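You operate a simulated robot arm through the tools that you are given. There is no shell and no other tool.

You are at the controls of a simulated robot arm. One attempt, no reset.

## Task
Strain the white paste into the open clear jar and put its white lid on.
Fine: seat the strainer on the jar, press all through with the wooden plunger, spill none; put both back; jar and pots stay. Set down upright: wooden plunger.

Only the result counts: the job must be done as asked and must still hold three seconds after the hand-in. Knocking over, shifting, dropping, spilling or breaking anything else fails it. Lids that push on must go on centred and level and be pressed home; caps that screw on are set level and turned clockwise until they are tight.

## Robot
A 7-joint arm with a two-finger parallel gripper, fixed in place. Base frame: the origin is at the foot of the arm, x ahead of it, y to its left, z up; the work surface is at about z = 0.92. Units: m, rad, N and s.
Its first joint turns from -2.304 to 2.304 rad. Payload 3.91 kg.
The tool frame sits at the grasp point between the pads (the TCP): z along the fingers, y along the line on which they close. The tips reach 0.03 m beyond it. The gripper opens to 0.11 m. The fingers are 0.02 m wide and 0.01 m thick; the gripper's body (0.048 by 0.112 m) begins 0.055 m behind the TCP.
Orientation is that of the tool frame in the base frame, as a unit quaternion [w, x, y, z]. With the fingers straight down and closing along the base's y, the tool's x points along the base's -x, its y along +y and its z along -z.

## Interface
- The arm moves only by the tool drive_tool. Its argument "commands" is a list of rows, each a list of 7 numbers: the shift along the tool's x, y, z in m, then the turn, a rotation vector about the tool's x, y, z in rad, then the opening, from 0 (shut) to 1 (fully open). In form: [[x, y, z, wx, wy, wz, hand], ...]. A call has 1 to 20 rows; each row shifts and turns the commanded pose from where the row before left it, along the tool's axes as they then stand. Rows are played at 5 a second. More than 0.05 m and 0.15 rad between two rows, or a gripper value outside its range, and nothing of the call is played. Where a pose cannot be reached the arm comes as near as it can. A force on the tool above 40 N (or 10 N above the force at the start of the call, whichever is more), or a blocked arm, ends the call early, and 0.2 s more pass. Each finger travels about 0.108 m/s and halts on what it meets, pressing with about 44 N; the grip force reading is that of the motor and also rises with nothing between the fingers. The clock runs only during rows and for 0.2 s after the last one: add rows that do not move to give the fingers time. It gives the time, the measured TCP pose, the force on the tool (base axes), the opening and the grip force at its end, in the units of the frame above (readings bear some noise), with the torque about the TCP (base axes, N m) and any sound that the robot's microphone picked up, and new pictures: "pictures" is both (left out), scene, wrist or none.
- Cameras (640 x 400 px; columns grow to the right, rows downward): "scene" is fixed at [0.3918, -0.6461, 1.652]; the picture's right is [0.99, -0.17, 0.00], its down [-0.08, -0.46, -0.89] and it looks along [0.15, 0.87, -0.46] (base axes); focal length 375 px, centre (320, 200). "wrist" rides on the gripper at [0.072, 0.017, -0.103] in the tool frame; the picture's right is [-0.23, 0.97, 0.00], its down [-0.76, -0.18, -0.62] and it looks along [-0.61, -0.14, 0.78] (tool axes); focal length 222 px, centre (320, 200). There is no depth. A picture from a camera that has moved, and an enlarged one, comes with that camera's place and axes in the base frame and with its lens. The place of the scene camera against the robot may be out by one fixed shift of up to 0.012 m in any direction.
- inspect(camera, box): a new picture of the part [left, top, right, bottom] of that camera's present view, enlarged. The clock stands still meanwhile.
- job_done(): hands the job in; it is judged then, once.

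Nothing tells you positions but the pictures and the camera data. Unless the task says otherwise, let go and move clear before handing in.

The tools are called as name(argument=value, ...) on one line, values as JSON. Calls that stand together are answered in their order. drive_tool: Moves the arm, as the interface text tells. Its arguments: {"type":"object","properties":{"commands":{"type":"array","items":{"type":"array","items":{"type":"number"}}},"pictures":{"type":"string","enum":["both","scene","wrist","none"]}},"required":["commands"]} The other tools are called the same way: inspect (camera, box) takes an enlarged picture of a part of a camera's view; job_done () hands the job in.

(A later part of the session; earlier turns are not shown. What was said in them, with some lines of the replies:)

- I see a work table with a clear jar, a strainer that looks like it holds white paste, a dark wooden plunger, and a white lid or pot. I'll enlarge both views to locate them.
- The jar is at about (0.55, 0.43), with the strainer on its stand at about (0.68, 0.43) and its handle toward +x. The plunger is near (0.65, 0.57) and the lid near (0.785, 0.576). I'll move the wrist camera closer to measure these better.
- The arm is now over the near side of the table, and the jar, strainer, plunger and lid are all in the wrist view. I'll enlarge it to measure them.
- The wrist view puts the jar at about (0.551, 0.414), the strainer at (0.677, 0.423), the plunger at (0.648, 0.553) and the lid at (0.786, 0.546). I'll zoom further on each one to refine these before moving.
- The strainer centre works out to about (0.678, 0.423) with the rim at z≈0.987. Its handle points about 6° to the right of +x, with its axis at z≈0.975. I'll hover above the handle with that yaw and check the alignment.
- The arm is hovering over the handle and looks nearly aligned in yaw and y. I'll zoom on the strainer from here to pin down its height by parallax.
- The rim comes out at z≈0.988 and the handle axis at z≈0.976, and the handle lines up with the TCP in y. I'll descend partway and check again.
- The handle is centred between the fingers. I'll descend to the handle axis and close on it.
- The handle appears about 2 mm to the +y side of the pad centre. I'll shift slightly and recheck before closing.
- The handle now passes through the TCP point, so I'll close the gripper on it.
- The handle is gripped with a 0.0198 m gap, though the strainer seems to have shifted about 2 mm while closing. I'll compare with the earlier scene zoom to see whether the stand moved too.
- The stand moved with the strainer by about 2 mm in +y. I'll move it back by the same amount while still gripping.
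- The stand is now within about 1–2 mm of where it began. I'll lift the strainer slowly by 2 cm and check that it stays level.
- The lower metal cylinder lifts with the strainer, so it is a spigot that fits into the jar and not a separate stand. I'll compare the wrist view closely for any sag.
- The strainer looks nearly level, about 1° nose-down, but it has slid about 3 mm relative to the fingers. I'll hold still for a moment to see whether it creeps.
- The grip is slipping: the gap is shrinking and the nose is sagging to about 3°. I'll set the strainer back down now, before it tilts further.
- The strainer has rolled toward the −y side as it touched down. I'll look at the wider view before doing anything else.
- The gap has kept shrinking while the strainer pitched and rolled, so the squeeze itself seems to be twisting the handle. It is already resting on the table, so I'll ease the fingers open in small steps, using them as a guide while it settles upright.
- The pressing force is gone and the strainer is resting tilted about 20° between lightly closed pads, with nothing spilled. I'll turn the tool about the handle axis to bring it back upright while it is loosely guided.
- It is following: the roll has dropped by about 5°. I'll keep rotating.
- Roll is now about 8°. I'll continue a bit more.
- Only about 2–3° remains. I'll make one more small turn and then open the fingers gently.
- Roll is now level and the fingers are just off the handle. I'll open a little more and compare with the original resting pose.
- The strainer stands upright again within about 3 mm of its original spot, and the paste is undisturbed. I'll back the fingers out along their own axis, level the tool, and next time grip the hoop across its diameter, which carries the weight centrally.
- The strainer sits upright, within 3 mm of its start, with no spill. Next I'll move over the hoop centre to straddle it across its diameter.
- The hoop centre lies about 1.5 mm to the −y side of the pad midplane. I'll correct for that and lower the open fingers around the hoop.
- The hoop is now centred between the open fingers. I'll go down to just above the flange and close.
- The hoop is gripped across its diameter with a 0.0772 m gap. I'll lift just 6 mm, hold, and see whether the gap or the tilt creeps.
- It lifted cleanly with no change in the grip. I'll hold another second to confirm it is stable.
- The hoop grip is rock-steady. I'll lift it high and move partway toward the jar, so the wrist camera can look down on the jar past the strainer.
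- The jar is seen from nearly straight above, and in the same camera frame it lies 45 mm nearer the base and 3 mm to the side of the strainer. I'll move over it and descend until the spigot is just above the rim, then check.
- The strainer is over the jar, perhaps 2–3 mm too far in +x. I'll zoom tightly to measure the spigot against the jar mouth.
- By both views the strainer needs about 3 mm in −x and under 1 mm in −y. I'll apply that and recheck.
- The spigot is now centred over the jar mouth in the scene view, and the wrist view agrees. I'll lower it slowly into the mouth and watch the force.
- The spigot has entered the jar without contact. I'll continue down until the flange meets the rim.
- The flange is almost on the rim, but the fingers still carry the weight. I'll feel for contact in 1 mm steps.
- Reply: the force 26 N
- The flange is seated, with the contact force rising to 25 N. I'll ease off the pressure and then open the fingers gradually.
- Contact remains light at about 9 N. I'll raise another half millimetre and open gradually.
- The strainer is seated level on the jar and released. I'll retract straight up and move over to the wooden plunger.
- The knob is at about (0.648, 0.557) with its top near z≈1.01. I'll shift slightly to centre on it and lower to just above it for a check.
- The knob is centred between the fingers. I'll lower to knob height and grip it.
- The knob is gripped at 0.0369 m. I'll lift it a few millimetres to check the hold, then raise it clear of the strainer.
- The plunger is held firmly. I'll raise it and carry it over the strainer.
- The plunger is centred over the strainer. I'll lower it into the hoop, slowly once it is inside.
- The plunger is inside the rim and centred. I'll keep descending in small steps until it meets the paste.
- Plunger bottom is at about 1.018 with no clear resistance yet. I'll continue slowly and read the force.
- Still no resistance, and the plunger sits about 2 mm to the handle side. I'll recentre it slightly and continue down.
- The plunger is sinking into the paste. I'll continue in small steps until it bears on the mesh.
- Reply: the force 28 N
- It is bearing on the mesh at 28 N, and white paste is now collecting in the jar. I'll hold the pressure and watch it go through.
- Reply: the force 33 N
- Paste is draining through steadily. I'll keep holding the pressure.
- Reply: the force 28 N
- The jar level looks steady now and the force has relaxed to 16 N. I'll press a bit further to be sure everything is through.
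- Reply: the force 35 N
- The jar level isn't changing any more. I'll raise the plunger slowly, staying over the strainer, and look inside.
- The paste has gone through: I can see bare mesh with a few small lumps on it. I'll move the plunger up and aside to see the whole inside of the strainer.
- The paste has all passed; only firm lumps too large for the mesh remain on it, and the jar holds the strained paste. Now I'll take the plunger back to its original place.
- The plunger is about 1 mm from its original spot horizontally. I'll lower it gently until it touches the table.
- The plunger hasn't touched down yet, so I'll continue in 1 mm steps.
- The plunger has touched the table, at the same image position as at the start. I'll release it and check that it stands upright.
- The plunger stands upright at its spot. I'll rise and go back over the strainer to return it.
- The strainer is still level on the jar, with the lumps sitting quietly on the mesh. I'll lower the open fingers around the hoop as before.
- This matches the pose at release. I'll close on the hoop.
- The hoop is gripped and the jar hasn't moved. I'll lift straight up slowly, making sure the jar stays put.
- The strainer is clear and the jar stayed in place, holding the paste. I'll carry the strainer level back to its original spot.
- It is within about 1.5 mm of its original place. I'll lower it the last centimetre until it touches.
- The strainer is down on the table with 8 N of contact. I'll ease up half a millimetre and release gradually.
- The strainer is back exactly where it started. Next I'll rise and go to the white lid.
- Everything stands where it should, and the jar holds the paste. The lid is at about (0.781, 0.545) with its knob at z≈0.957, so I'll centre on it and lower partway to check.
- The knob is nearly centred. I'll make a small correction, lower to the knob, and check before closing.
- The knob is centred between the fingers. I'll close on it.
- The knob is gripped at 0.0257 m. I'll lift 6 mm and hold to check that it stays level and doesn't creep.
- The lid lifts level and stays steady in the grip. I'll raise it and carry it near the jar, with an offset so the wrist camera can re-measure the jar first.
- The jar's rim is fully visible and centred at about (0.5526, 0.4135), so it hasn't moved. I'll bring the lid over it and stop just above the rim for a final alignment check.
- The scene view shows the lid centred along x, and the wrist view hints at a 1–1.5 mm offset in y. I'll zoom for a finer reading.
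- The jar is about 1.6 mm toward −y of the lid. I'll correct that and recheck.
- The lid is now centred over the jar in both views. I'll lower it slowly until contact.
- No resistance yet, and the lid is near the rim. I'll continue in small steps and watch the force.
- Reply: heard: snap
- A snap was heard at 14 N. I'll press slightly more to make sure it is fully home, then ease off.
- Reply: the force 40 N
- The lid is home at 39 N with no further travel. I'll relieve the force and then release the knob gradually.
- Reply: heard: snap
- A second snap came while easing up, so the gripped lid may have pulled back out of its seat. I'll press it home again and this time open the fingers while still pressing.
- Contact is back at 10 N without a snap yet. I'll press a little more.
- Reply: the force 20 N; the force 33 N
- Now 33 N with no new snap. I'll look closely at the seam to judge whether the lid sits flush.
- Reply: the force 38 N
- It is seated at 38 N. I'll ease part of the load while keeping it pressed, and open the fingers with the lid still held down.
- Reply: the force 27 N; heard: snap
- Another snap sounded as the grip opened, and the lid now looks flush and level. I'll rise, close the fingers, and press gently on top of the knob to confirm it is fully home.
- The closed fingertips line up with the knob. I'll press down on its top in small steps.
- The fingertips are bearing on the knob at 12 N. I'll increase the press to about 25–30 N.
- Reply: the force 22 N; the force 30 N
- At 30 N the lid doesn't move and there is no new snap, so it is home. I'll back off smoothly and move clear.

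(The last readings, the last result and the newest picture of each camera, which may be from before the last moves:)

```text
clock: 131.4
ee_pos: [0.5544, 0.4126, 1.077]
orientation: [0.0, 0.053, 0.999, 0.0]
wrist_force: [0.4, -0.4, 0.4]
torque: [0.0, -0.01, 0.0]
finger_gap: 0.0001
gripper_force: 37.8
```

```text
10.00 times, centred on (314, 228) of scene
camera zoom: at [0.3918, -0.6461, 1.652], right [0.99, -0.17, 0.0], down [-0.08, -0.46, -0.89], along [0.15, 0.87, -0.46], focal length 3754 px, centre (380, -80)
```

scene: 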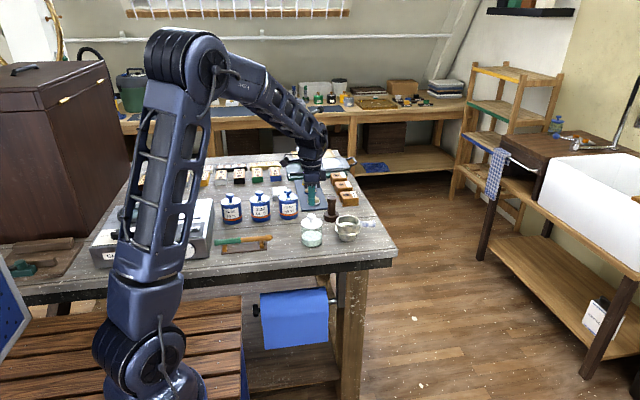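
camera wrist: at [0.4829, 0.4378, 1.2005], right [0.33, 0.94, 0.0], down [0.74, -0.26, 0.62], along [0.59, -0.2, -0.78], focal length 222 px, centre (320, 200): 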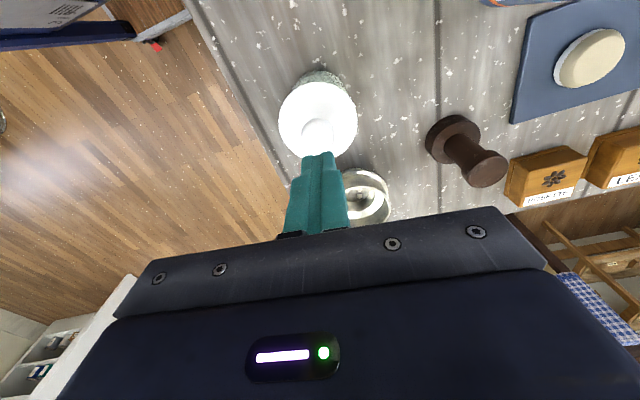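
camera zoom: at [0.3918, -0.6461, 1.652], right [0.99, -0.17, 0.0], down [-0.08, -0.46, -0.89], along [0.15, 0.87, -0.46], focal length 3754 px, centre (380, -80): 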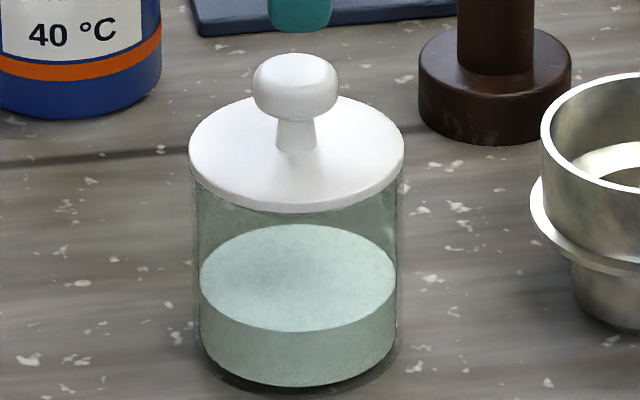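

The lid sits centred on the jar. I'll move the arm up and away, then inspect the seam and the whole table.

drive_tool(commands=[[0, 0, -0.03, 0, 0, 0, 0], [0, 0, -0.04, 0, 0, 0, 0.3], [0.02, 0, -0.04, 0, 0, 0, 0.6], [0.03, 0, -0.03, 0, 0, 0, 1], [0.03, 0, -0.02, 0, 0, 0, 1], [0, 0, 0, 0, 0, 0, 1], [0, 0, 0, 0, 0, 0, 1]])

inspect(camera="scene", box=[298, 210, 328, 232])

inspect(camera="scene", box=[210, 160, 400, 270])

inspect(camera="wrist", box=[240, 40, 440, 180])

```text
clock: 133.0
ee_pos: [0.4734, 0.4204, 1.2362]
orientation: [0.0, 0.052, 0.999, -0.001]
wrist_force: [-1.0, -0.4, -0.6]
torque: [-0.01, -0.01, -0.01]
finger_gap: 0.1099
gripper_force: 0.2
camera wrist: at [0.4026, 0.4449, 1.3405], right [0.33, 0.94, 0.0], down [0.74, -0.26, 0.62], along [0.59, -0.2, -0.78], focal length 222 px, centre (320, 200)
```

scene: 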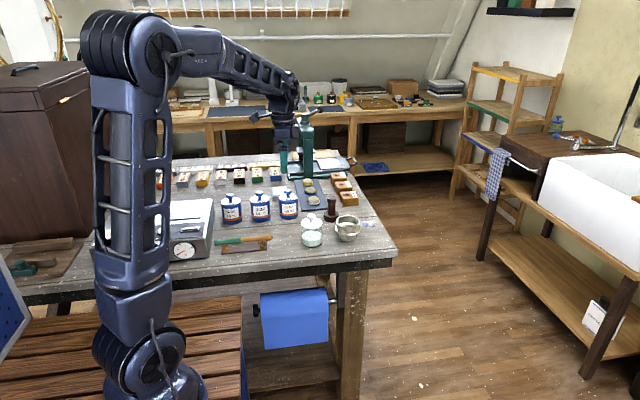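
wrist: 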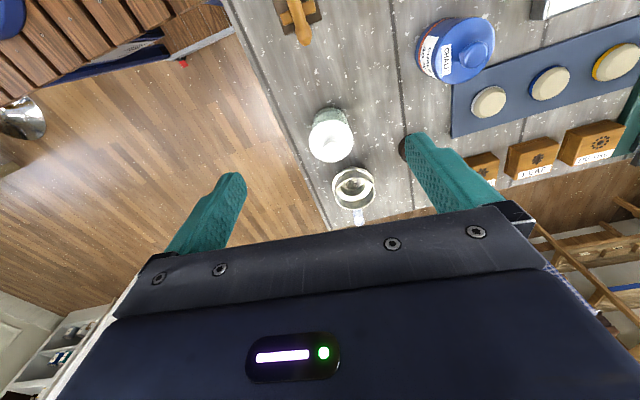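

```text
16.00 times, centred on (313, 221) of scene
camera zoom: at [0.3918, -0.6461, 1.652], right [0.99, -0.17, 0.0], down [-0.08, -0.46, -0.89], along [0.15, 0.87, -0.46], focal length 6006 px, centre (432, -136)
```

zoom: 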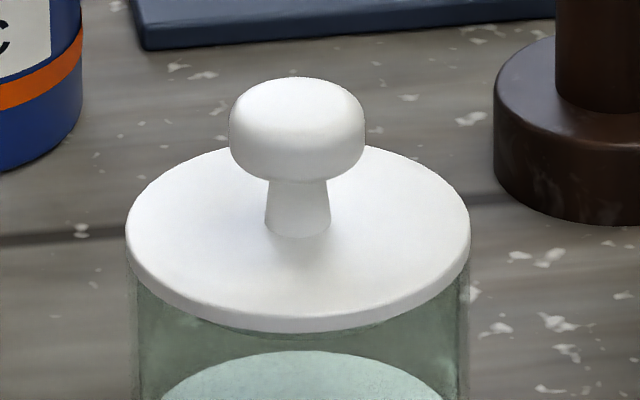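

```text
3.37 times, centred on (305, 215) of scene
camera zoom: at [0.3918, -0.6461, 1.652], right [0.99, -0.17, 0.0], down [-0.08, -0.46, -0.89], along [0.15, 0.87, -0.46], focal length 1264 px, centre (370, 150)
```

zoom: 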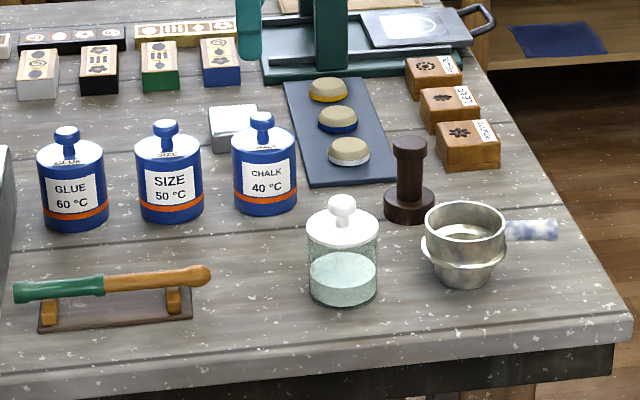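

```text
2.86 times, centred on (340, 110) of wrist
camera zoom: at [0.4026, 0.4449, 1.3405], right [0.33, 0.94, 0.0], down [0.74, -0.26, 0.62], along [0.59, -0.2, -0.78], focal length 635 px, centre (263, 457)
```

zoom: 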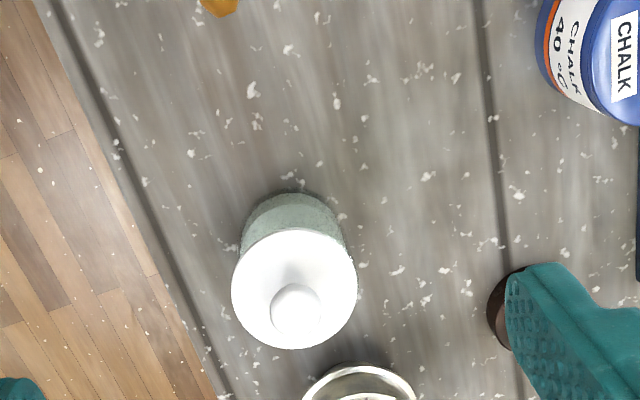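

The lid looks level and flush. I'll do one last comparison of the jar and strainer positions with the starting zooms.

inspect(camera="scene", box=[298, 212, 330, 252])

inspect(camera="scene", box=[320, 195, 390, 245])

```text
10.00 times, centred on (314, 232) of scene
camera zoom: at [0.3918, -0.6461, 1.652], right [0.99, -0.17, 0.0], down [-0.08, -0.46, -0.89], along [0.15, 0.87, -0.46], focal length 3754 px, centre (380, -120)
```

zoom: 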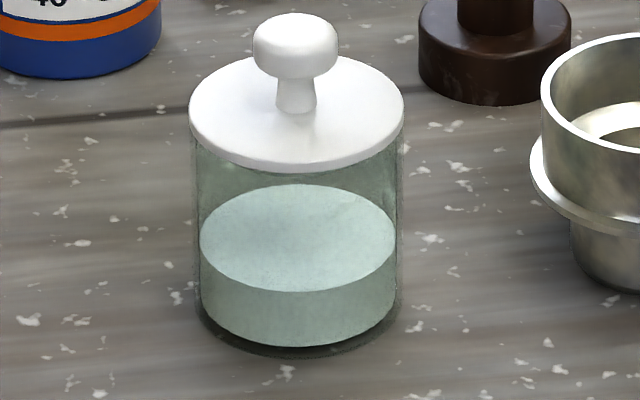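

```text
8.00 times, centred on (355, 220) of scene
camera zoom: at [0.3918, -0.6461, 1.652], right [0.99, -0.17, 0.0], down [-0.08, -0.46, -0.89], along [0.15, 0.87, -0.46], focal length 3003 px, centre (40, 40)
```

zoom: 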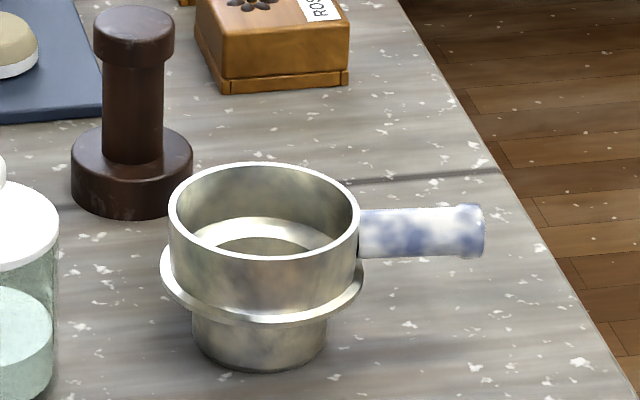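

The jar, strainer and plunger are all at their starting positions, nothing was spilled, and the lid sits level and pressed home. The arm is clear, so I'm handing in.

job_done()

```text
The job is handed in.
```

The white paste is strained into the clear jar and its white lid is on. I've handed the job in, but no verdict has come back yet.

- **Straining:** I seated the strainer on the jar and pressed the paste through with the plunger until the jar level stopped rising. A few firm lumps were too big for the mesh and stayed in the strainer.
- **Lid:** It sits centred and level. It snapped on, seemed to lift off again as I eased up, and snapped a third time as I let go. I then pressed on the knob at about 30 N; it did not move and there was no further snap.
- **Put back:** In the last pictures the plunger stands upright on its original spot, and the strainer is back in its place. The jar had not visibly moved, and the pots look undisturbed.
- **Slip on the first lift:** My first grip, on the strainer's handle, slipped and the full strainer rolled about 20° before I set it upright. I saw no paste spill then or later. I re-gripped it by the hoop, and that held for the rest of the job.
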